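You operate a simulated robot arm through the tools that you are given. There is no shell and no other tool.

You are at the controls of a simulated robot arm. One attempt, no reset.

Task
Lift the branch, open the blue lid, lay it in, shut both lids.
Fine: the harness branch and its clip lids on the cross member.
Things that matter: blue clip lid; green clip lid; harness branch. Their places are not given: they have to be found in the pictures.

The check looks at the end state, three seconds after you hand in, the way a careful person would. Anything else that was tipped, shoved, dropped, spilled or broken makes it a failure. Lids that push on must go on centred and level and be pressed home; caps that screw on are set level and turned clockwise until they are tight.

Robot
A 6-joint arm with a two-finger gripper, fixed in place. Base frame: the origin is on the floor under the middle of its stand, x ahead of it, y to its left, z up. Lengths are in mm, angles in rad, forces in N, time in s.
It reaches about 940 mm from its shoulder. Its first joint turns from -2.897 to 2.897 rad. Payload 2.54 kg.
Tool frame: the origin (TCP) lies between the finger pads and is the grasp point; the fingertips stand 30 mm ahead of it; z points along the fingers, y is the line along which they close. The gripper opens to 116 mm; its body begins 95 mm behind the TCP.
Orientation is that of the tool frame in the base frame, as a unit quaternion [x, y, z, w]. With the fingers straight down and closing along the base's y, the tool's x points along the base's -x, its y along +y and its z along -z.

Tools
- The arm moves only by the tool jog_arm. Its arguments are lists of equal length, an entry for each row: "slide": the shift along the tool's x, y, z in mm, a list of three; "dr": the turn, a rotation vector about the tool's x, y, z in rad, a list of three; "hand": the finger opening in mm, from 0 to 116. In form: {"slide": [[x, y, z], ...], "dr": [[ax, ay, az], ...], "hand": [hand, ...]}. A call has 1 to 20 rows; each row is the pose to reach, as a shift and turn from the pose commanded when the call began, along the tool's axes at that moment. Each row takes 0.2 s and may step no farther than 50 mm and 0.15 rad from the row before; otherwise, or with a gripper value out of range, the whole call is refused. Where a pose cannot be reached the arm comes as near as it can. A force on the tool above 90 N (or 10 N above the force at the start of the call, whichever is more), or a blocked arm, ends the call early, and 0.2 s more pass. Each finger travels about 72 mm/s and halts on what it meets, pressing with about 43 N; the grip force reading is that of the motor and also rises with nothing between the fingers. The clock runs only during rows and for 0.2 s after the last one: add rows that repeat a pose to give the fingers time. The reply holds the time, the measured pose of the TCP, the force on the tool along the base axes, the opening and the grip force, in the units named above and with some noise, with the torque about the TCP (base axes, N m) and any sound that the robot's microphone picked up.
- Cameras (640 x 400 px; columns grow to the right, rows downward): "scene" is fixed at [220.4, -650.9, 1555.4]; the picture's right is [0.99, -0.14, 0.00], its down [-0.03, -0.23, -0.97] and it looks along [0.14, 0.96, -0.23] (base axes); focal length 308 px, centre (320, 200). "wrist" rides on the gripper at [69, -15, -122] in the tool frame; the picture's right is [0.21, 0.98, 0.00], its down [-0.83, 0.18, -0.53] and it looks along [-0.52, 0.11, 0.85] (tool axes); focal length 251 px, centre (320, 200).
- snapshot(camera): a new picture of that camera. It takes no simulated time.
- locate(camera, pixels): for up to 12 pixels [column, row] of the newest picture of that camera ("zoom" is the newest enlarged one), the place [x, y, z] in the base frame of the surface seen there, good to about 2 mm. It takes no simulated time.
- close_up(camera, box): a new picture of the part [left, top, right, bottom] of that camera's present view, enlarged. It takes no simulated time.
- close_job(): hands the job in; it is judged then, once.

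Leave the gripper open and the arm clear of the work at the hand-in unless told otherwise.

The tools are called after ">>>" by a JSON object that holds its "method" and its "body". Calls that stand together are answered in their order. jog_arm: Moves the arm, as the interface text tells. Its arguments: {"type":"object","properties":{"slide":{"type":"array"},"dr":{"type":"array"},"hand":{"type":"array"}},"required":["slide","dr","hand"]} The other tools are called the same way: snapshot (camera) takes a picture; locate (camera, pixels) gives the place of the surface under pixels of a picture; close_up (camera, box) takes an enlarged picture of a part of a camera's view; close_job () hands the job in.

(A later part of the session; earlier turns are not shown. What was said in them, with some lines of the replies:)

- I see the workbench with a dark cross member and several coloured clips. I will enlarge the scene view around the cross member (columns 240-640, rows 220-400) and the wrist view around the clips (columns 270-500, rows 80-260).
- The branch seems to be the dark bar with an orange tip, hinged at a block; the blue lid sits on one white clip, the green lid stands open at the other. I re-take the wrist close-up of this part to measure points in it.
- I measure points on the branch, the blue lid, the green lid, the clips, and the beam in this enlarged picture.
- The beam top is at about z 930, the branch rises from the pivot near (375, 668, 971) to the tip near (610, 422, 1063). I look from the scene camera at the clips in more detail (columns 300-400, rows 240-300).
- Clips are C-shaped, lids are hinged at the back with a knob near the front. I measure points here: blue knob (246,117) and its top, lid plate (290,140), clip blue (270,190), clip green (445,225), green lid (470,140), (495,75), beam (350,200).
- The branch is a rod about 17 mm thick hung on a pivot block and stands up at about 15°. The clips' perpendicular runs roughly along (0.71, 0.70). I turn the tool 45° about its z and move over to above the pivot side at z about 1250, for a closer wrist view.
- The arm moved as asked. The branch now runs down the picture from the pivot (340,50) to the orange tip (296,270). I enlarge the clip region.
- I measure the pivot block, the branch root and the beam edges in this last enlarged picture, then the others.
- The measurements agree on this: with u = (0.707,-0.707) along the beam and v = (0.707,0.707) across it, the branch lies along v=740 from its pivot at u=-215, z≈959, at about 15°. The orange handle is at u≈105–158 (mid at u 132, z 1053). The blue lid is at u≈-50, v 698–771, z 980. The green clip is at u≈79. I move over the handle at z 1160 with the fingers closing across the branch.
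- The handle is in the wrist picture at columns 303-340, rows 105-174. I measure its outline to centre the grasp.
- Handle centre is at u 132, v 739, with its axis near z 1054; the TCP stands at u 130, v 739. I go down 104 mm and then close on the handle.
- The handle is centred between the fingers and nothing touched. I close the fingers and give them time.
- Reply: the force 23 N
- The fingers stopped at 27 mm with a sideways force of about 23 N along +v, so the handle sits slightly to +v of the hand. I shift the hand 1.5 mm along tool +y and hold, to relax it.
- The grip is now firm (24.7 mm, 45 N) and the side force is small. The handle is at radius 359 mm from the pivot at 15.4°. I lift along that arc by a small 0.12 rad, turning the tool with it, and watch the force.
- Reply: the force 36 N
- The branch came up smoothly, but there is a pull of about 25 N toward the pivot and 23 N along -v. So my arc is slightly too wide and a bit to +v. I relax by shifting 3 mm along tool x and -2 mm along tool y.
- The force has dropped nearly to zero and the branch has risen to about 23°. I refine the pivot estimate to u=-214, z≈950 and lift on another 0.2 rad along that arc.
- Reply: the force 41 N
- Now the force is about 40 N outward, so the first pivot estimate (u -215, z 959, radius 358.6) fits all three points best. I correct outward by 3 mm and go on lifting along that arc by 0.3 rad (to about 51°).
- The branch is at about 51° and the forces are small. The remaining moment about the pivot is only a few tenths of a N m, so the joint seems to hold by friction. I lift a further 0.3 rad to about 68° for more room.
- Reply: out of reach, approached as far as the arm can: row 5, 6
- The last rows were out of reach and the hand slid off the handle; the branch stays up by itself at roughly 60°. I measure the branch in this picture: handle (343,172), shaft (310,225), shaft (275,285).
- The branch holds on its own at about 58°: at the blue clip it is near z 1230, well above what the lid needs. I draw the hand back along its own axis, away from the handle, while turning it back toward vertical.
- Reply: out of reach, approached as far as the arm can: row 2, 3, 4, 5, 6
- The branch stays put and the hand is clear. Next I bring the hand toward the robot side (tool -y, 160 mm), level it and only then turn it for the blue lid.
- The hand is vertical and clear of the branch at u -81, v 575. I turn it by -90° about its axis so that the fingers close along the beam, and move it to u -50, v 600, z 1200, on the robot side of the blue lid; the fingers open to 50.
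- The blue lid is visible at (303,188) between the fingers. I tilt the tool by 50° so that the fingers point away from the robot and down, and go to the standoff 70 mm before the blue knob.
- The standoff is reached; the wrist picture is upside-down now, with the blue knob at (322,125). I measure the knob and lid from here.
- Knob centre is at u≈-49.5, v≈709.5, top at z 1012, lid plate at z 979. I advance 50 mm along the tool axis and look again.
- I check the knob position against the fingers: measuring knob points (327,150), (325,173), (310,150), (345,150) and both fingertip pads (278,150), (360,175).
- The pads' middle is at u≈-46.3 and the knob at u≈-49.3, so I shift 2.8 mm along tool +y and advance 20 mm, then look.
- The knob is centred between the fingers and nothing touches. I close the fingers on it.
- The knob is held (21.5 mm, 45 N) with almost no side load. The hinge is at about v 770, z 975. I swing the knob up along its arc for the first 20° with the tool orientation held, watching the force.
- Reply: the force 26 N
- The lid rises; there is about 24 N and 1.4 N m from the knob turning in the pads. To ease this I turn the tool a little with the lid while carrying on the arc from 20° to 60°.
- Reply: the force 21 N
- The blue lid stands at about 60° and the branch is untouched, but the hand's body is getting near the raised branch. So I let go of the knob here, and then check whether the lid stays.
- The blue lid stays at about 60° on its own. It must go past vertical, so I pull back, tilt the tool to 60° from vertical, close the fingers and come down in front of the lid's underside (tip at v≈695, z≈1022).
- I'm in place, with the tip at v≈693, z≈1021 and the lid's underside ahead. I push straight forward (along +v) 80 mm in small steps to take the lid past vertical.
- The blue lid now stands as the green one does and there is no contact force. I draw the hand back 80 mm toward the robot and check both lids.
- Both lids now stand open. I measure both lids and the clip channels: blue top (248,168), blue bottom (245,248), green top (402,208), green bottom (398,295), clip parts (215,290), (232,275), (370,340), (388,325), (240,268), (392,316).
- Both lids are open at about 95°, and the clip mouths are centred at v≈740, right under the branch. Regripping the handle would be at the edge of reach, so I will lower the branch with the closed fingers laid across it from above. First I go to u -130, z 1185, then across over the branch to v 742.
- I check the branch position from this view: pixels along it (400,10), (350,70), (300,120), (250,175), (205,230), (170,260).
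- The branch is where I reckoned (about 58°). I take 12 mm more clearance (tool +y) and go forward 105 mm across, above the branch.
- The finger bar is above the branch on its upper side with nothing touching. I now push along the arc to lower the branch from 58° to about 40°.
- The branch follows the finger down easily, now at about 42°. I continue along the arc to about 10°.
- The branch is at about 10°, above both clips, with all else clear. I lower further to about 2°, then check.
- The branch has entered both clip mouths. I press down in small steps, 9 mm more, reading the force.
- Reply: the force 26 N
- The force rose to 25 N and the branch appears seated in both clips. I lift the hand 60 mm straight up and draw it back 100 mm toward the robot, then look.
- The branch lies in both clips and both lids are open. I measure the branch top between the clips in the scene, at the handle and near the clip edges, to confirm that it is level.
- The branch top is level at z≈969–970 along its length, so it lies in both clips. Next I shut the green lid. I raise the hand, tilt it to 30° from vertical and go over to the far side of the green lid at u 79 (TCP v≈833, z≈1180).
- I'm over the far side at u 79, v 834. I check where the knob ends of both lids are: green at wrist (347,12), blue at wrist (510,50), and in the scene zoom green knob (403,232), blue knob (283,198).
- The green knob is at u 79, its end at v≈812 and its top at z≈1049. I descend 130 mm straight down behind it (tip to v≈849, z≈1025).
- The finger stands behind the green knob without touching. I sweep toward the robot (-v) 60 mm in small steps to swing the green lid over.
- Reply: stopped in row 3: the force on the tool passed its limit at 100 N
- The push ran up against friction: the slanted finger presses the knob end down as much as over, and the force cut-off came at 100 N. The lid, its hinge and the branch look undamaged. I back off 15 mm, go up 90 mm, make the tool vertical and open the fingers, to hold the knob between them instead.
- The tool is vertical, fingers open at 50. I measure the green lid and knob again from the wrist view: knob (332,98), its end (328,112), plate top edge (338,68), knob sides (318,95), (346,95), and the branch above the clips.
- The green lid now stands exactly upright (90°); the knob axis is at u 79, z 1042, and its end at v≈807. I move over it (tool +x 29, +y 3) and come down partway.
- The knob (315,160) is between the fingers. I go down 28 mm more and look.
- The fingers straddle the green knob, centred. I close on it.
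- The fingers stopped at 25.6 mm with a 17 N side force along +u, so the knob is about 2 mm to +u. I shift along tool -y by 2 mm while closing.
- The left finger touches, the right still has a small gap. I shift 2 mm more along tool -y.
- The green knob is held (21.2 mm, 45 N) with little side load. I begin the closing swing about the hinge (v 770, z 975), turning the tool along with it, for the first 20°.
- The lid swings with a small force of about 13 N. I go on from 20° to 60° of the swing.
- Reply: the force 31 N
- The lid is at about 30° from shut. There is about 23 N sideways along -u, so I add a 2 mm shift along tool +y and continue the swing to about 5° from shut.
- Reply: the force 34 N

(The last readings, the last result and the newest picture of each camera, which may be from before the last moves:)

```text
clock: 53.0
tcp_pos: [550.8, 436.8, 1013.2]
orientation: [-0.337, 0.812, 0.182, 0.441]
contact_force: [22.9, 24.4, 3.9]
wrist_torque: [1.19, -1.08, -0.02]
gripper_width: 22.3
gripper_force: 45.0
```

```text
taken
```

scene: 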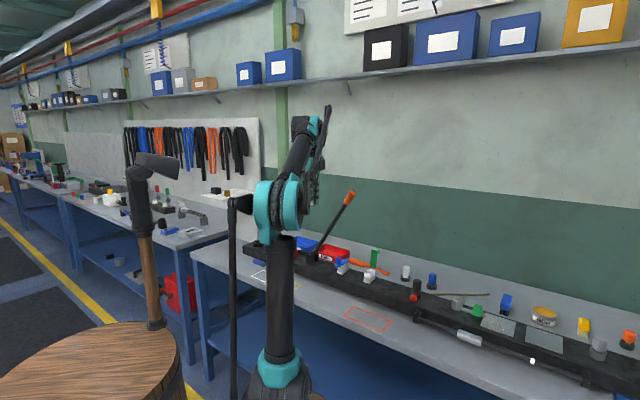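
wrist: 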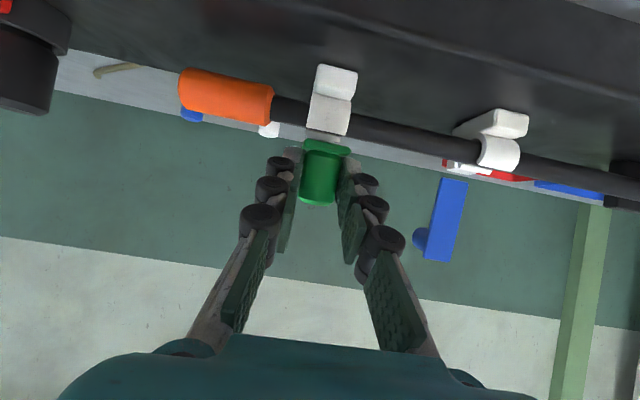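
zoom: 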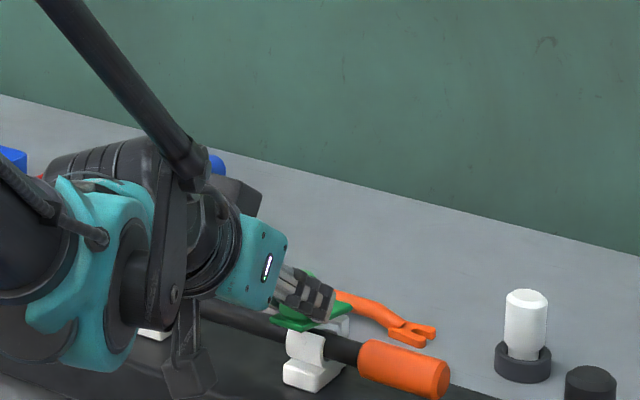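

The green lid is nearly shut. I let go, back the hand off 60 mm along its axis, and look at it.

>>> {"method": "jog_arm", "body": {"slide": [[0, 0, 0], [0, 0, 0], [0, 0, -20], [0, 0, -40], [0, 0, -60]], "dr": [[0, 0, 0], [0, 0, 0], [0, 0, 0], [0, 0, 0], [0, 0, 0]], "hand": [32, 46, 46, 46, 46]}}

>>> {"method": "close_up", "body": {"camera": "scene", "box": [330, 230, 410, 290]}}

>>> {"method": "close_up", "body": {"camera": "wrist", "box": [200, 40, 440, 200]}}

```text
clock: 54.2
tcp_pos: [513.1, 401.3, 1048.7]
orientation: [-0.336, 0.812, 0.182, 0.44]
contact_force: [0.6, -0.1, 0.1]
wrist_torque: [-0.01, 0.01, -0.02]
gripper_width: 46.0
gripper_force: 0.2
```

```text
6.67 times, centred on (370, 260) of scene
```

zoom: 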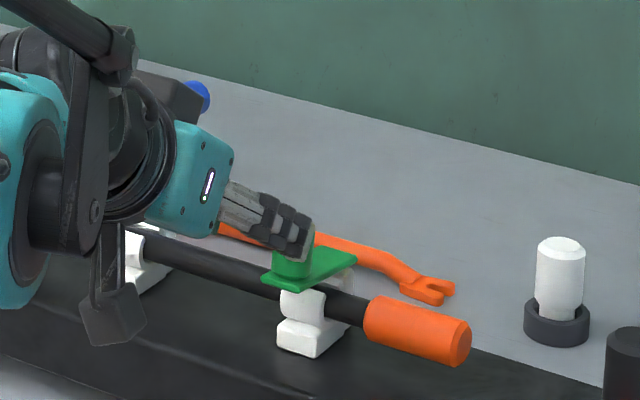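

```text
2.50 times, centred on (320, 120) of wrist
```

zoom: 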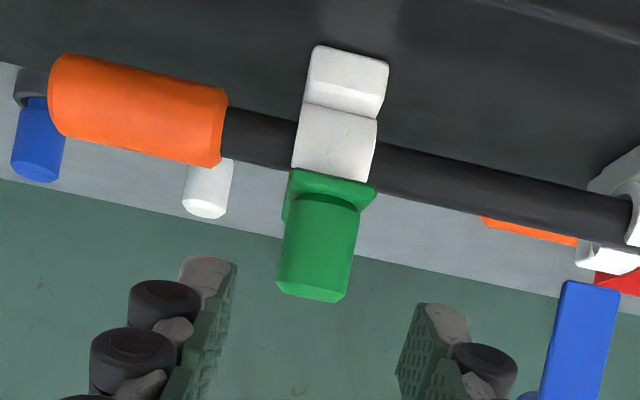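

The green lid is down to a small gap. Next I raise the hand, make it vertical with closed fingers above the green knob (u 79, v 709, z 1150) to press it home.

>>> {"method": "jog_arm", "body": {"slide": [[-28, 0, -18.2], [-56, 0, -36.4], [-83.8, 0, -54.6], [-92.4, 0, -41.4], [-101, 0, -28.2], [-109.6, 0, -15], [-118.2, 0, -1.8], [-118.2, 0, -1.8]], "dr": [[0, 0.142, 0], [0, 0.284, 0], [0, 0.426, 0], [0, 0.568, 0], [0, 0.71, 0], [0, 0.852, 0], [0, 0.993, 0], [0, 0.993, 0]], "hand": [46, 40, 30, 20, 10, 0, 0, 0]}}

>>> {"method": "snapshot", "body": {"camera": "wrist"}}

>>> {"method": "close_up", "body": {"camera": "scene", "box": [330, 230, 410, 290]}}

```text
clock: 56.0
tcp_pos: [556.1, 444.9, 1146.7]
orientation: [-0.383, 0.924, 0.0, 0.0]
contact_force: [-0.4, -0.3, -0.1]
wrist_torque: [0.05, 0.01, 0.02]
gripper_width: 0.0
gripper_force: 28.2
```

```text
taken
```

wrist: 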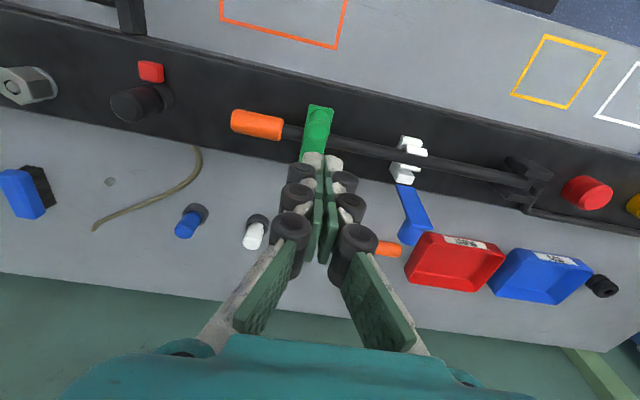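

```text
6.67 times, centred on (370, 260) of scene
```

zoom: 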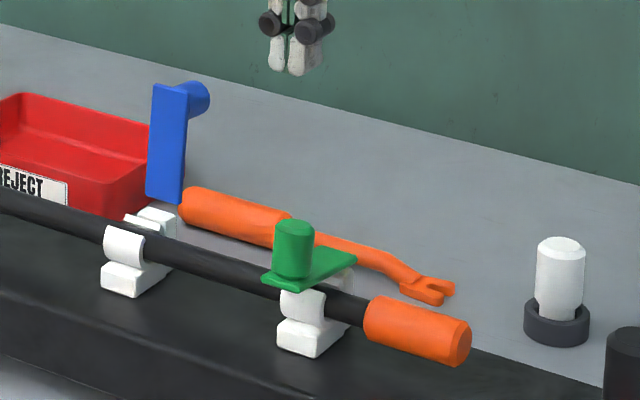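

Good clear view of the green lid from the scene. I measure the knob top (294,227), plate front (275,278), plate back (340,258) and compare with the earlier closed blue lid (plate at z 980, knob top 1012).

>>> {"method": "locate", "body": {"camera": "zoom", "pixels": [[294, 226], [280, 228], [308, 228], [275, 282], [300, 285], [335, 258], [348, 255], [320, 268], [270, 278]]}}

>>> {"method": "locate", "body": {"camera": "wrist", "pixels": [[321, 112], [318, 125], [313, 140], [325, 118]]}}

```text
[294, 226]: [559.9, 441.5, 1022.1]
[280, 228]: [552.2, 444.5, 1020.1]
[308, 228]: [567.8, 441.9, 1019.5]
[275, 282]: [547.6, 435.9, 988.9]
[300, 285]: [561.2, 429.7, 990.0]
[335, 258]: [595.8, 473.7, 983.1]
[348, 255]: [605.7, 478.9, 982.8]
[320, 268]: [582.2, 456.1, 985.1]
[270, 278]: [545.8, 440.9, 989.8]
```

```text
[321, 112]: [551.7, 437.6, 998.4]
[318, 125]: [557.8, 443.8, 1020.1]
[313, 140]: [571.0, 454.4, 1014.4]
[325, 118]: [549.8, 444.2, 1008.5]
```

The green knob top is at z 1021 and the plate front at z 989.5, so it is about 7° short of shut. I go down 88 mm straight over the knob, just short of contact, with +1.5 mm along u.

>>> {"method": "jog_arm", "body": {"slide": [[-1, -1.5, 30], [-1, -1.5, 60], [-1, -1.5, 88], [-1, -1.5, 88]], "dr": [[0, 0, 0], [0, 0, 0], [0, 0, 0], [0, 0, 0]], "hand": [0, 0, 0, 0]}}

>>> {"method": "close_up", "body": {"camera": "scene", "box": [330, 230, 410, 290]}}

>>> {"method": "close_up", "body": {"camera": "wrist", "box": [220, 80, 420, 220]}}

```text
clock: 57.0
tcp_pos: [558.9, 444.7, 1059.1]
orientation: [-0.383, 0.924, -0.001, 0.0]
contact_force: [-0.4, -0.9, 0.3]
wrist_torque: [0.01, -0.01, -0.02]
gripper_width: 0.2
gripper_force: 29.1
```

```text
6.67 times, centred on (370, 260) of scene
```

zoom: 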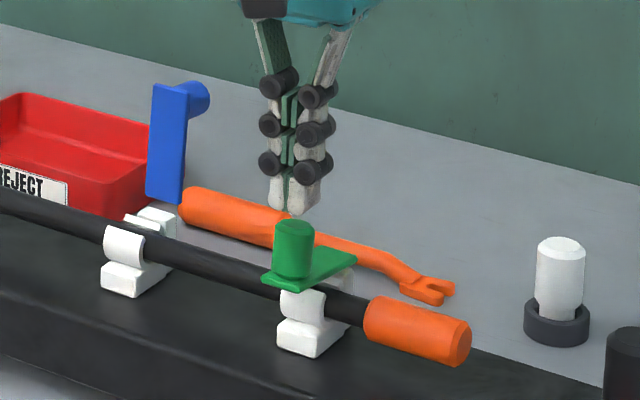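

```text
2.86 times, centred on (320, 150) of wrist
```

zoom: 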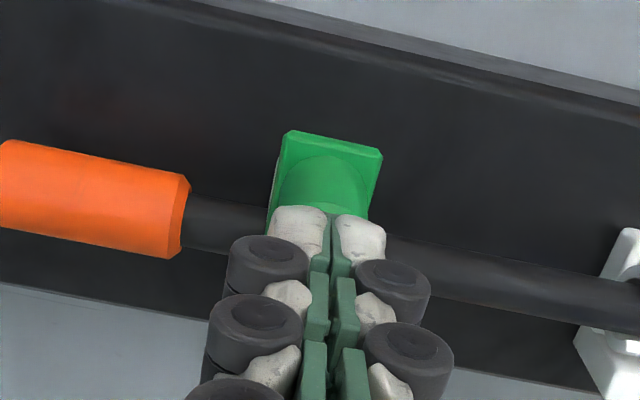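

The closed fingertips are right over the knob. I press down in 3 mm steps to about the shut height (knob top 1012).

>>> {"method": "jog_arm", "body": {"slide": [[0, 0, 5], [0, 0, 8], [0, 0, 11], [0, 0, 14], [0, 0, 16.5], [0, 0, 16.5]], "dr": [[0, 0, 0], [0, 0, 0], [0, 0, 0], [0, 0, 0], [0, 0, 0], [0, 0, 0]], "hand": [0, 0, 0, 0, 0, 0]}}

>>> {"method": "close_up", "body": {"camera": "scene", "box": [330, 230, 410, 290]}}

```text
clock: 58.4
tcp_pos: [557.9, 445.0, 1042.3]
orientation: [-0.383, 0.924, 0.0, 0.001]
contact_force: [0.0, -0.6, -0.1]
wrist_torque: [0.0, 0.05, -0.04]
gripper_width: 0.0
gripper_force: 28.5
```

```text
6.67 times, centred on (370, 260) of scene
```

zoom: 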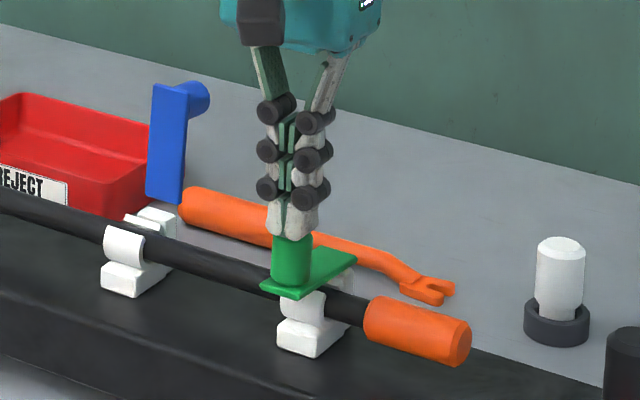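

The lid follows with hardly any force yet. I press a few mm further in 1 mm steps to feel the stop.

>>> {"method": "jog_arm", "body": {"slide": [[0, 0, 1], [0, 0, 2], [0, 0, 3], [0, 0, 4]], "dr": [[0, 0, 0], [0, 0, 0], [0, 0, 0], [0, 0, 0]], "hand": [0, 0, 0, 0]}}

>>> {"method": "close_up", "body": {"camera": "scene", "box": [330, 230, 410, 290]}}

```text
clock: 59.4
tcp_pos: [558.7, 444.5, 1038.7]
orientation: [-0.383, 0.924, 0.0, 0.002]
contact_force: [-1.1, 0.5, -0.1]
wrist_torque: [0.01, -0.01, -0.04]
gripper_width: 0.1
gripper_force: 28.8
```

```text
6.67 times, centred on (370, 260) of scene
```

zoom: 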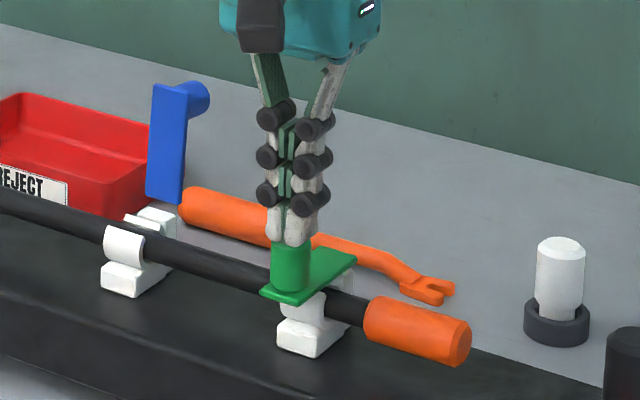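

Still no resistance. I measure the plate now: front (290,300), middle (330,275), back (350,260).

>>> {"method": "locate", "body": {"camera": "zoom", "pixels": [[272, 292], [297, 298], [325, 280], [345, 262], [350, 258], [330, 262], [292, 243]]}}

```text
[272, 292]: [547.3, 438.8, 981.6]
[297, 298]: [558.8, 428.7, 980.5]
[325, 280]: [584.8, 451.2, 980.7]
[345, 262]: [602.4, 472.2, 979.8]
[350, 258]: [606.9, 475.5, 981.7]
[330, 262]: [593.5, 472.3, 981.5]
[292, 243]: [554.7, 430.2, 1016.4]
```

The green plate is now level at z≈980–981, like the blue lid was when shut. I press on by 1 mm steps until it resists.

>>> {"method": "jog_arm", "body": {"slide": [[0, 0, 1], [0, 0, 2], [0, 0, 3], [0, 0, 3]], "dr": [[0, 0, 0], [0, 0, 0], [0, 0, 0], [0, 0, 0]], "hand": [0, 0, 0, 0]}}

```text
clock: 60.4
tcp_pos: [559.5, 444.0, 1037.2]
orientation: [-0.382, 0.924, 0.0, 0.002]
contact_force: [2.2, 3.5, 34.3]
wrist_torque: [0.3, -0.25, 0.05]
gripper_width: 6.2
gripper_force: 28.5
```

Now it resists with 34 N: the lid is on its stop. I press 2 mm more to make sure that it is home, listening for a click.

>>> {"method": "jog_arm", "body": {"slide": [[0, 0, 1], [0, 0, 2], [0, 0, 2]], "dr": [[0, 0, 0], [0, 0, 0], [0, 0, 0]], "hand": [0, 0, 0]}}

>>> {"method": "close_up", "body": {"camera": "scene", "box": [330, 230, 410, 290]}}

```text
clock: 61.2
tcp_pos: [557.3, 443.9, 1036.3]
orientation: [-0.383, 0.924, 0.0, 0.001]
contact_force: [-1.7, 4.9, 70.2]
wrist_torque: [0.7, -0.47, 0.07]
gripper_width: 6.0
gripper_force: 28.3
```

```text
6.67 times, centred on (370, 260) of scene
```

zoom: 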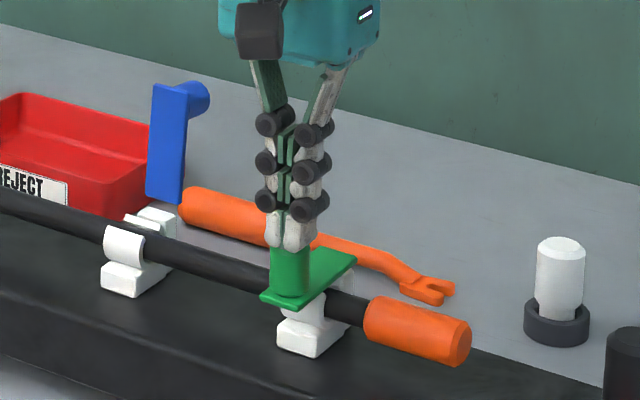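

It resists with 70 N without moving, so the green lid is home and level. I lift off, open the fingers and go over to above the blue knob (u -49, v 800, z 1150).

>>> {"method": "jog_arm", "body": {"slide": [[0, 0, -40], [0, 0, -80], [0, 0, -116], [-23, 32.4, -116], [-46, 64.8, -116], [-69, 97, -116], [-91, 129.5, -116], [-91, 129.5, -116]], "dr": [[0, 0, 0], [0, 0, 0], [0, 0, 0], [0, 0, 0], [0, 0, 0], [0, 0, 0], [0, 0, 0], [0, 0, 0]], "hand": [0, 0, 10, 20, 30, 40, 50, 50]}}

>>> {"method": "snapshot", "body": {"camera": "wrist"}}

>>> {"method": "close_up", "body": {"camera": "scene", "box": [320, 220, 400, 290]}}

```text
clock: 63.0
tcp_pos: [532.9, 601.6, 1151.1]
orientation: [-0.383, 0.924, -0.001, 0.001]
contact_force: [-0.1, -0.2, -0.6]
wrist_torque: [0.0, -0.01, -0.03]
gripper_width: 49.7
gripper_force: 0.1
```

```text
taken
```

wrist: 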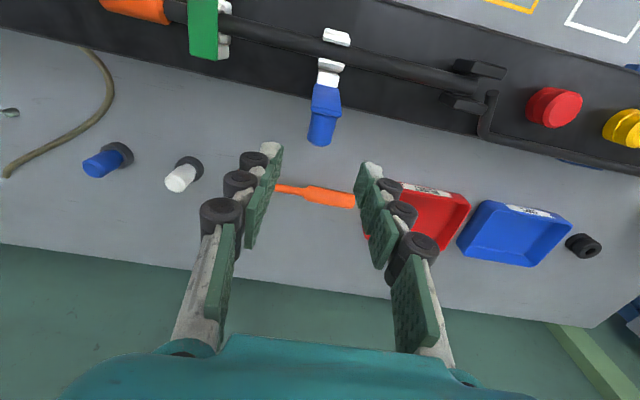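

```text
5.71 times, centred on (360, 255) of scene
```

zoom: 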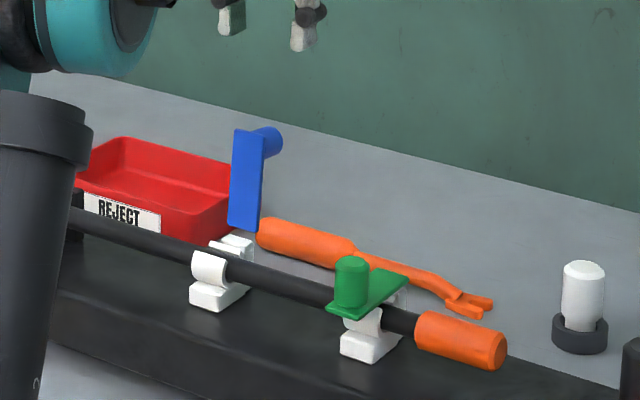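

The green lid stayed shut. The blue knob is at wrist (322,128). I measure it, its sides and the lid plate, and check the green lid too.

>>> {"method": "locate", "body": {"camera": "wrist", "pixels": [[323, 120], [321, 138], [311, 128], [334, 128], [326, 95], [320, 142]]}}

>>> {"method": "locate", "body": {"camera": "zoom", "pixels": [[335, 310], [360, 312], [385, 285], [400, 275], [352, 262], [280, 268], [420, 318], [248, 140], [243, 220]]}}

```text
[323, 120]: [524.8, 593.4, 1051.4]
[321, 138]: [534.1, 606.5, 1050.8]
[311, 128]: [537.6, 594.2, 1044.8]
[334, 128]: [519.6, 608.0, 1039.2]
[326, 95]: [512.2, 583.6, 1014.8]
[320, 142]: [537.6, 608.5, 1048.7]
```

```text
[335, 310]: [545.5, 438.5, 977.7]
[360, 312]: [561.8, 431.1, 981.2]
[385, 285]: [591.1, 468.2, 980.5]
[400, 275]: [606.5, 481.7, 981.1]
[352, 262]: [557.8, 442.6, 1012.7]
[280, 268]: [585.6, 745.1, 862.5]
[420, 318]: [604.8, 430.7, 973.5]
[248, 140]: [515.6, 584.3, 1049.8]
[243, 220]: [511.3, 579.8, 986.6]
```

Green lid: plate z 981 and knob top 1012.7, so it is properly shut. The blue knob axis is at u≈-50, z≈1040. I shift slightly (tool x +2, y +1.5) and go down 99 mm around the blue knob.

>>> {"method": "jog_arm", "body": {"slide": [[2, 1.5, 30], [2, 1.5, 60], [2, 1.5, 85], [2, 1.5, 99], [2, 1.5, 99]], "dr": [[0, 0, 0], [0, 0, 0], [0, 0, 0], [0, 0, 0], [0, 0, 0]], "hand": [50, 50, 50, 50, 50]}}

>>> {"method": "close_up", "body": {"camera": "wrist", "box": [200, 80, 440, 280]}}

```text
clock: 64.2
tcp_pos: [530.6, 600.4, 1050.5]
orientation: [-0.383, 0.924, 0.0, 0.001]
contact_force: [0.0, 0.1, 0.1]
wrist_torque: [0.02, -0.05, 0.02]
gripper_width: 49.9
gripper_force: 0.1
```

```text
2.00 times, centred on (320, 180) of wrist
```

zoom: 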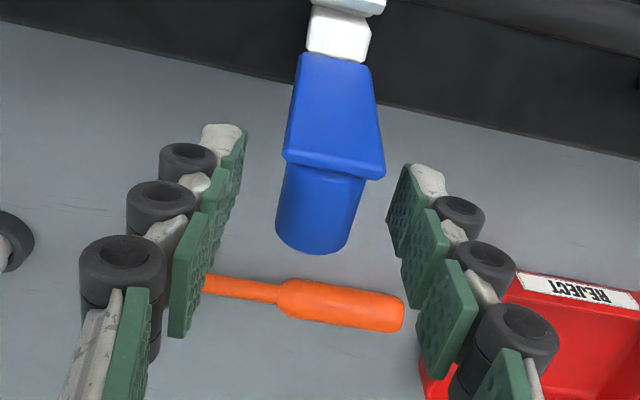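

The blue knob is well centred between the fingers. I close on it.

>>> {"method": "jog_arm", "body": {"slide": [[0, 0, 0], [0, 0, 0], [0, 0, 0], [0, 0, 0], [0, 0, 0]], "dr": [[0, 0, 0], [0, 0, 0], [0, 0, 0], [0, 0, 0], [0, 0, 0]], "hand": [36, 24, 16, 14, 14]}}

```text
clock: 65.4
tcp_pos: [530.6, 601.7, 1051.3]
orientation: [-0.382, 0.924, -0.001, 0.001]
contact_force: [-0.1, -1.3, -2.1]
wrist_torque: [0.0, 0.03, 0.01]
gripper_width: 21.5
gripper_force: 45.6
```

The blue knob is held (21.5 mm, 46 N) and centred, with almost no force. I begin the closing swing for the first 20°.

>>> {"method": "jog_arm", "body": {"slide": [[6.4, 0, -2.3], [12.8, 0, -4.3], [19.5, 0, -5.6], [26.2, 0, -6.5]], "dr": [[0, -0.055, 0], [0, -0.11, 0], [0, -0.165, 0], [0, -0.22, 0]], "hand": [14, 14, 14, 14]}}

>>> {"method": "close_up", "body": {"camera": "scene", "box": [320, 215, 400, 285]}}

```text
clock: 66.4
tcp_pos: [511.2, 582.1, 1057.3]
orientation: [-0.38, 0.918, 0.042, 0.103]
contact_force: [13.6, 5.9, -4.4]
wrist_torque: [0.76, -0.82, 0.02]
gripper_width: 21.8
gripper_force: 45.4
```

```text
5.71 times, centred on (360, 250) of scene
```

zoom: 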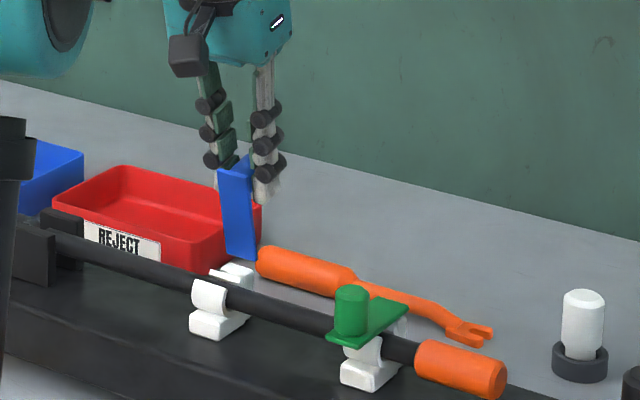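

It swings freely with about 14 N. I continue from 20° to 60°.

>>> {"method": "jog_arm", "body": {"slide": [[6.6, 0, -1.5], [13.4, 0, -2.7], [20.1, 0.2, -3.2], [26.8, 0.4, -3.2], [33.6, 0.5, -2.7], [40.4, 0.6, -1.7], [46.9, 0.8, 0.1], [53.4, 1, 2.3]], "dr": [[0, -0.056, 0], [0, -0.112, 0], [0, -0.167, 0], [0, -0.222, 0], [0, -0.277, 0], [0, -0.332, 0], [0, -0.387, 0], [0, -0.442, 0]], "hand": [14, 14, 14, 14, 14, 14, 14, 14]}}

>>> {"method": "close_up", "body": {"camera": "scene", "box": [310, 215, 400, 285]}}

```text
clock: 68.2
tcp_pos: [476.2, 547.6, 1043.0]
orientation: [-0.361, 0.874, 0.123, 0.302]
contact_force: [32.9, 4.7, -2.6]
wrist_torque: [1.0, -1.44, -0.21]
gripper_width: 21.8
gripper_force: 44.9
```

```text
5.71 times, centred on (355, 250) of scene
```

zoom: 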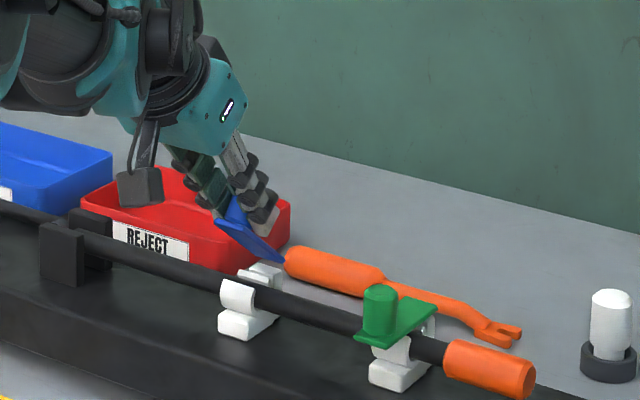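

The lid is about 35° from shut; there is 20 N along +u and 27 N along +v. I correct by tool -y 2 mm and a little +v, and continue to about 7° from shut.

>>> {"method": "jog_arm", "body": {"slide": [[-1.2, -1.5, 0.9], [5.7, -2, 0.8], [12.3, -2, 1.3], [18.8, -2, 2.5], [25.4, -2, 4], [32, -2, 6.1], [35.8, -2, 7.6]], "dr": [[0, 0, 0], [0, -0.055, 0], [0, -0.11, 0], [0, -0.166, 0], [0, -0.221, 0], [0, -0.276, 0], [0, -0.309, 0]], "hand": [14, 14, 14, 14, 14, 14, 14]}}

>>> {"method": "close_up", "body": {"camera": "scene", "box": [310, 215, 400, 285]}}

>>> {"method": "snapshot", "body": {"camera": "wrist"}}

```text
clock: 69.8
tcp_pos: [457.8, 529.4, 1014.7]
orientation: [-0.338, 0.817, 0.177, 0.432]
contact_force: [18.0, 22.7, 8.3]
wrist_torque: [1.27, -1.19, 0.03]
gripper_width: 22.2
gripper_force: 44.7
```

```text
5.71 times, centred on (355, 250) of scene
```

zoom: 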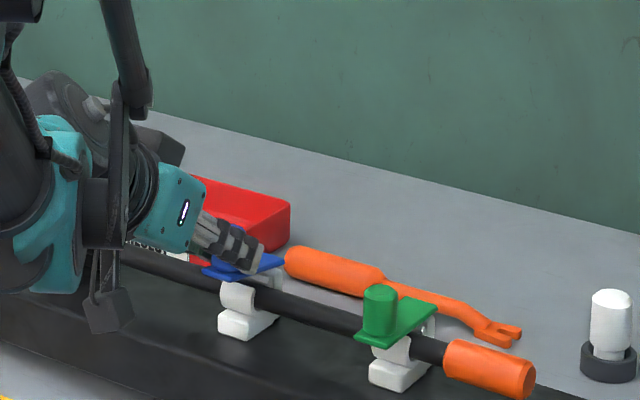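

```text
taken
```

wrist: 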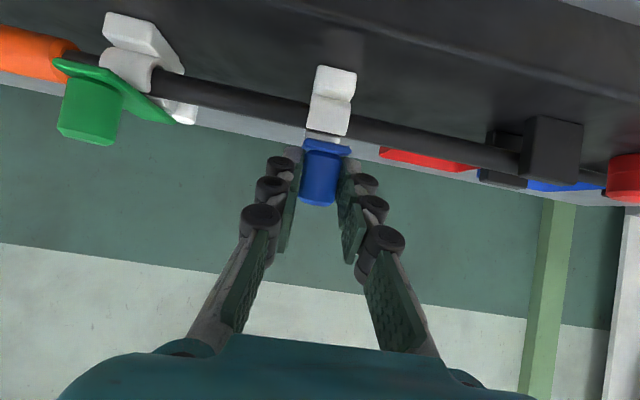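

The blue lid is nearly shut, as the green one was. I let go, back off 60 mm along the tool axis and look.

>>> {"method": "jog_arm", "body": {"slide": [[0, 0, 0], [0, 0, 0], [0, 0, -20], [0, 0, -40], [0, 0, -60]], "dr": [[0, 0, 0], [0, 0, 0], [0, 0, 0], [0, 0, 0], [0, 0, 0]], "hand": [32, 46, 46, 46, 46]}}

>>> {"method": "close_up", "body": {"camera": "scene", "box": [310, 215, 400, 285]}}

```text
clock: 71.0
tcp_pos: [423.5, 493.7, 1049.0]
orientation: [-0.339, 0.817, 0.178, 0.431]
contact_force: [-0.2, 1.2, 0.9]
wrist_torque: [0.02, 0.01, 0.0]
gripper_width: 46.3
gripper_force: 0.1
```

```text
5.71 times, centred on (355, 250) of scene
```

zoom: 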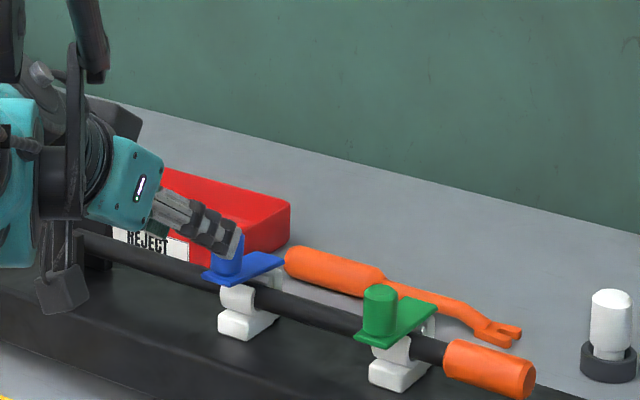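

The blue lid is a few degrees open. I raise the hand, make it vertical, close the fingers and move over the blue knob to press it home.

>>> {"method": "jog_arm", "body": {"slide": [[-27.5, 0, -18.8], [-55, 0, -37.7], [-82.5, 0, -56.5], [-91, 0, -44], [-99.6, 0, -31.5], [-108.2, 0, -19], [-116.7, 0, -6.6], [-116.7, 0, -6.6]], "dr": [[0, 0.139, 0], [0, 0.278, 0], [0, 0.417, 0], [0, 0.556, 0], [0, 0.695, 0], [0, 0.834, 0], [0, 0.97, 0], [0, 0.97, 0]], "hand": [46, 40, 30, 20, 10, 0, 0, 0]}}

>>> {"method": "close_up", "body": {"camera": "scene", "box": [310, 225, 400, 295]}}

>>> {"method": "snapshot", "body": {"camera": "wrist"}}

```text
clock: 72.8
tcp_pos: [466.1, 535.3, 1148.3]
orientation: [-0.382, 0.924, -0.001, 0.001]
contact_force: [-0.2, -0.2, -0.2]
wrist_torque: [-0.01, 0.02, -0.01]
gripper_width: 0.0
gripper_force: 28.6
```

```text
5.71 times, centred on (355, 260) of scene
```

zoom: 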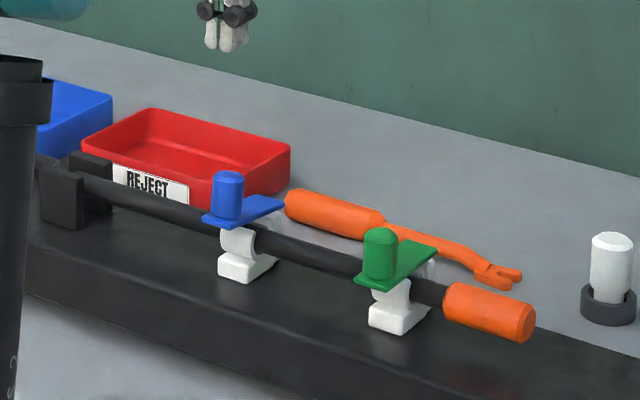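

```text
taken
```

wrist: 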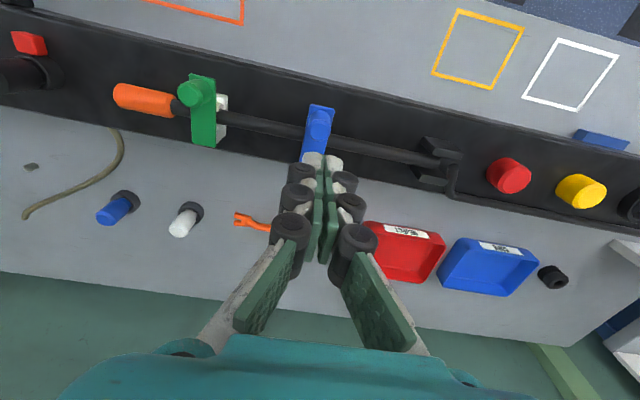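

I measure the blue knob top (228,178), its sides, and the plate front (225,222) and back (270,205).

>>> {"method": "locate", "body": {"camera": "zoom", "pixels": [[229, 177], [217, 179], [241, 179], [215, 220], [228, 222], [265, 208], [280, 202]]}}

>>> {"method": "locate", "body": {"camera": "wrist", "pixels": [[319, 120], [321, 112], [316, 135]]}}

```text
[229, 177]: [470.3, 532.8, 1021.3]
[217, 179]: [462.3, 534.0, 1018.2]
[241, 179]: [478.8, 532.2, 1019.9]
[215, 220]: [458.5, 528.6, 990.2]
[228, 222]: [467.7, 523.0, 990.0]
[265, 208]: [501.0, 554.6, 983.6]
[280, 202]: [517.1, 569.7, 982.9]
```

```text
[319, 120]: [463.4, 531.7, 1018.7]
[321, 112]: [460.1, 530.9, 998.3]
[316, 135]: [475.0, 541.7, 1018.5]
```

The blue knob top is at z≈1020, centred near u -48.5, v 709; the hand is right over it. I go down 90 mm to just above contact.

>>> {"method": "jog_arm", "body": {"slide": [[-1, 0, 30], [-1, 0, 60], [-1, 0, 90], [-1, 0, 90]], "dr": [[0, 0, 0], [0, 0, 0], [0, 0, 0], [0, 0, 0]], "hand": [0, 0, 0, 0]}}

>>> {"method": "close_up", "body": {"camera": "scene", "box": [310, 225, 400, 295]}}

>>> {"method": "close_up", "body": {"camera": "wrist", "box": [220, 80, 420, 220]}}

```text
clock: 73.8
tcp_pos: [464.4, 536.8, 1057.3]
orientation: [-0.383, 0.924, 0.0, 0.001]
contact_force: [0.0, -0.6, -1.0]
wrist_torque: [0.01, 0.04, -0.01]
gripper_width: 0.0
gripper_force: 28.7
```

```text
5.71 times, centred on (355, 260) of scene
```

zoom: 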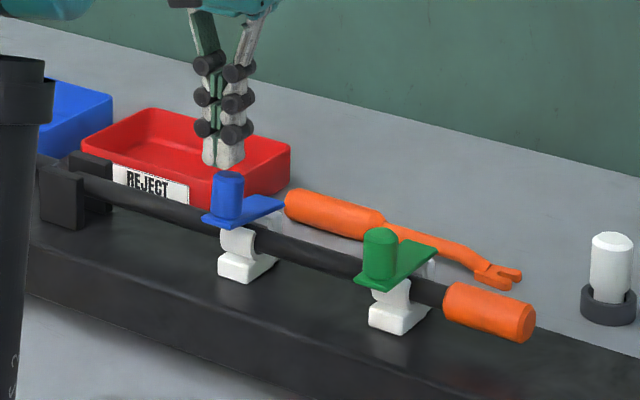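

```text
2.86 times, centred on (320, 150) of wrist
```

zoom: 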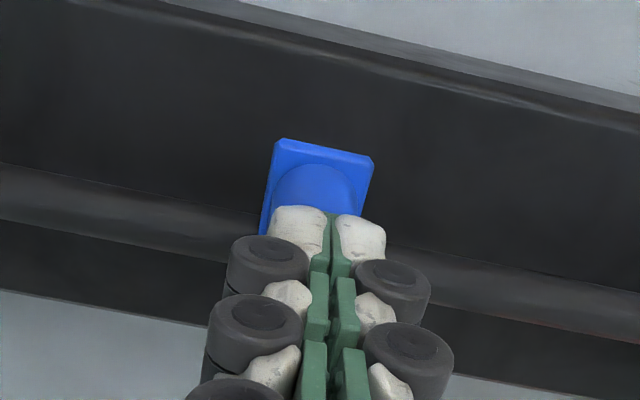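

The fingertips are over the knob, about 2 mm to the -u side; I shift that back (tool -y 2) and press down in small steps.

>>> {"method": "jog_arm", "body": {"slide": [[0, -2, 2], [0, -2, 5], [0, -2, 8], [0, -2, 11], [0, -2, 14], [0, -2, 16], [0, -2, 18]], "dr": [[0, 0, 0], [0, 0, 0], [0, 0, 0], [0, 0, 0], [0, 0, 0], [0, 0, 0], [0, 0, 0]], "hand": [0, 0, 0, 0, 0, 0, 0]}}

>>> {"method": "close_up", "body": {"camera": "scene", "box": [310, 225, 400, 295]}}

```text
clock: 75.4
tcp_pos: [468.6, 535.4, 1040.6]
orientation: [-0.384, 0.924, 0.0, 0.001]
contact_force: [0.8, 0.1, 0.2]
wrist_torque: [0.0, 0.02, -0.01]
gripper_width: 0.0
gripper_force: 28.8
```

```text
5.71 times, centred on (355, 260) of scene
```

zoom: 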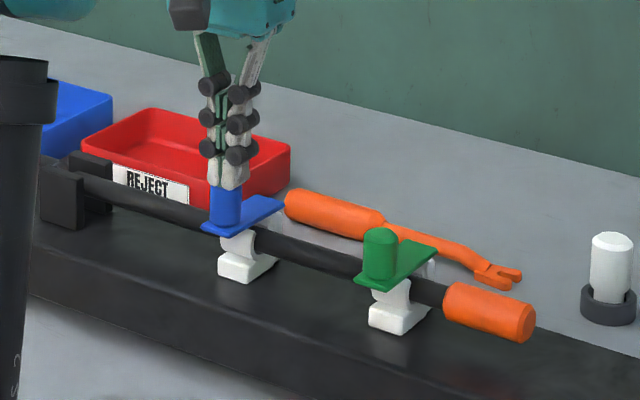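

The blue lid follows. I press on by 1 mm steps until it resists.

>>> {"method": "jog_arm", "body": {"slide": [[0, 0, 1], [0, 0, 2], [0, 0, 3], [0, 0, 4], [0, 0, 4]], "dr": [[0, 0, 0], [0, 0, 0], [0, 0, 0], [0, 0, 0], [0, 0, 0]], "hand": [0, 0, 0, 0, 0]}}

```text
clock: 76.6
tcp_pos: [467.5, 534.2, 1037.4]
orientation: [-0.383, 0.924, 0.0, 0.002]
contact_force: [1.6, -1.0, 16.5]
wrist_torque: [0.04, -0.1, 0.0]
gripper_width: 6.1
gripper_force: 29.1
```

It resists now (16.5 N). I press 3 mm more in 1 mm steps so that it is firmly home.

>>> {"method": "jog_arm", "body": {"slide": [[0, 0, 1], [0, 0, 2], [0, 0, 3], [0, 0, 3]], "dr": [[0, 0, 0], [0, 0, 0], [0, 0, 0], [0, 0, 0]], "hand": [0, 0, 0, 0]}}

>>> {"method": "close_up", "body": {"camera": "scene", "box": [310, 225, 400, 295]}}

```text
clock: 77.6
tcp_pos: [467.2, 535.1, 1035.7]
orientation: [-0.383, 0.924, 0.0, 0.003]
contact_force: [2.8, 2.9, 62.3]
wrist_torque: [0.5, -0.51, 0.05]
gripper_width: 5.9
gripper_force: 29.2
```

```text
5.71 times, centred on (355, 260) of scene
```

zoom: 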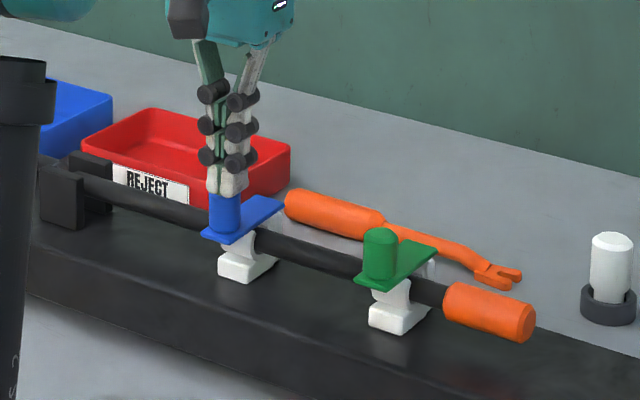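

62 N and no more motion: the blue lid is home. I lift straight up 160 mm, draw back toward the robot and open the fingers, then check everything.

>>> {"method": "jog_arm", "body": {"slide": [[0, 0, -30], [0, 0, -70], [0, 0, -110], [0, 0, -150], [30, 0, -180], [65, 0, -210], [100, 0, -240], [135, 0, -260], [135, 0, -260]], "dr": [[0, 0, 0], [0, 0, 0], [0, 0, 0], [0, 0, 0], [0, 0, 0], [0, 0, 0], [0, 0, 0], [0, 0, 0], [0, 0, 0]], "hand": [0, 0, 0, 20, 40, 60, 80, 100, 100]}}

>>> {"method": "close_up", "body": {"camera": "scene", "box": [310, 225, 400, 295]}}

>>> {"method": "snapshot", "body": {"camera": "wrist"}}

>>> {"method": "snapshot", "body": {"camera": "scene"}}

```text
clock: 79.6
tcp_pos: [370.8, 438.4, 1295.2]
orientation: [-0.383, 0.924, -0.001, 0.002]
contact_force: [-0.7, 0.8, -0.3]
wrist_torque: [-0.01, 0.01, 0.03]
gripper_width: 100.1
gripper_force: 0.1
```

```text
5.71 times, centred on (355, 260) of scene
```

zoom: 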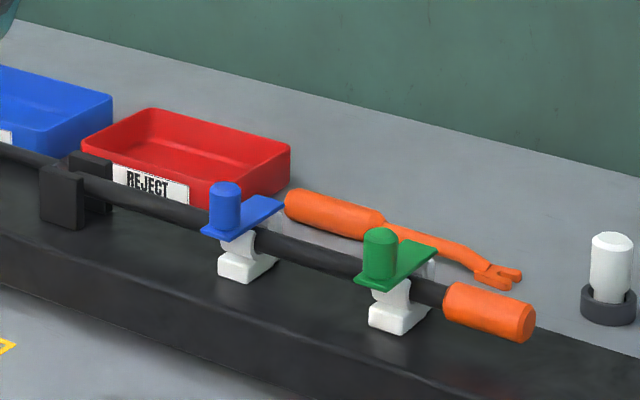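

```text
taken
```

wrist: 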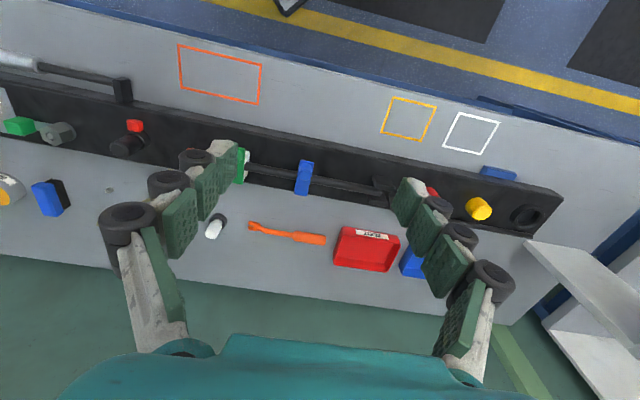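

```text
taken
```

scene: 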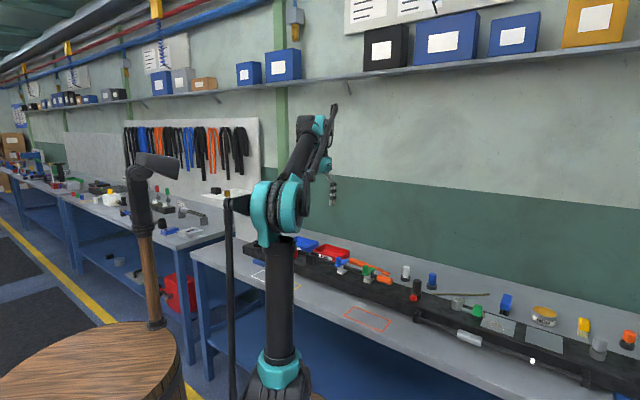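

I measure the end state in the scene: both knob tops and plates front/back, and the branch, from a fresh close-up.

>>> {"method": "close_up", "body": {"camera": "scene", "box": [330, 245, 400, 290]}}

>>> {"method": "locate", "body": {"camera": "zoom", "pixels": [[115, 112], [90, 172], [115, 180], [165, 145], [190, 132], [330, 175], [308, 240], [330, 247], [380, 212], [405, 195], [230, 205], [440, 265]]}}

```text
8.89 times, centred on (365, 268) of scene
```

zoom: 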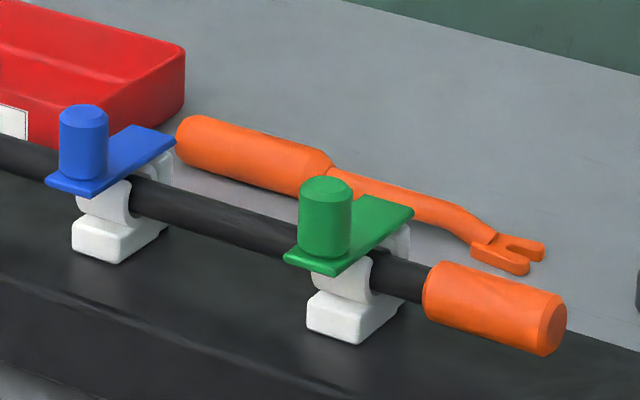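

```text
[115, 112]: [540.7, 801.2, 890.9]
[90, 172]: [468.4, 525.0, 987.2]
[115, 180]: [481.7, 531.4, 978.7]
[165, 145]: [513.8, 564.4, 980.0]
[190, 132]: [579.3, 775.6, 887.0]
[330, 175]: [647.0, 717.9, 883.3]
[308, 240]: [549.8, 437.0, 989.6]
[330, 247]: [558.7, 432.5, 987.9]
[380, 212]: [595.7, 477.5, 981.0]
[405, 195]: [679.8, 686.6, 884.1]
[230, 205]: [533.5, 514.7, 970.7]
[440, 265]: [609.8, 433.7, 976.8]
```

>>> {"method": "locate", "body": {"camera": "zoom", "pixels": [[84, 110], [55, 180], [90, 190], [130, 140], [165, 138], [326, 182], [293, 257], [330, 267], [370, 215], [405, 210], [205, 195], [500, 285]]}}

```text
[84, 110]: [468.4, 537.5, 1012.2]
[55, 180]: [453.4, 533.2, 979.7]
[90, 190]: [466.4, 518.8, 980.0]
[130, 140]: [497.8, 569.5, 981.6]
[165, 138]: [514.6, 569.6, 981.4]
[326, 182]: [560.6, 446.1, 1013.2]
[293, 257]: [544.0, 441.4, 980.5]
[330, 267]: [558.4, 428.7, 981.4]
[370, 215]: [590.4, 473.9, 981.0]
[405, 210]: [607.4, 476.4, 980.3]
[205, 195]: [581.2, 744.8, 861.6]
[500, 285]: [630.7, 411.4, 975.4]
```

Both lids are level at z 980–981, with knob tops at 1012–1013, the same as the blue lid when it was shut at the start. The branch lies flat in both clips, nothing else has moved, and the gripper is open and clear. I hand the job in.

>>> {"method": "close_job", "body": {}}

```text
The job is handed in.
```

The branch is laid in both clips and both lids are shut, and I have handed the job in.

- **Branch:** it lies level in both clips, with its top at about z 970.
- **Lids:** the blue and green plates both sit level at z 980–981. That is the height the blue lid had when it was shut at the start. I pressed each one down until it stopped moving, at 62 N for blue and 70 N for green. Neither made a click that the microphone picked up.
- **Surroundings:** nothing else looks moved in the last pictures. The gripper is open and the arm is clear of the work.

Two things did not go as planned. The hand slid off the branch handle near the top of the lift, because the arm ran out of reach, but the branch stayed up on its own. My first push on the green lid jammed against the knob and tripped the force limit at 100 N. I then held each knob between the fingers and swung the lid shut that way, and saw no damage afterwards.
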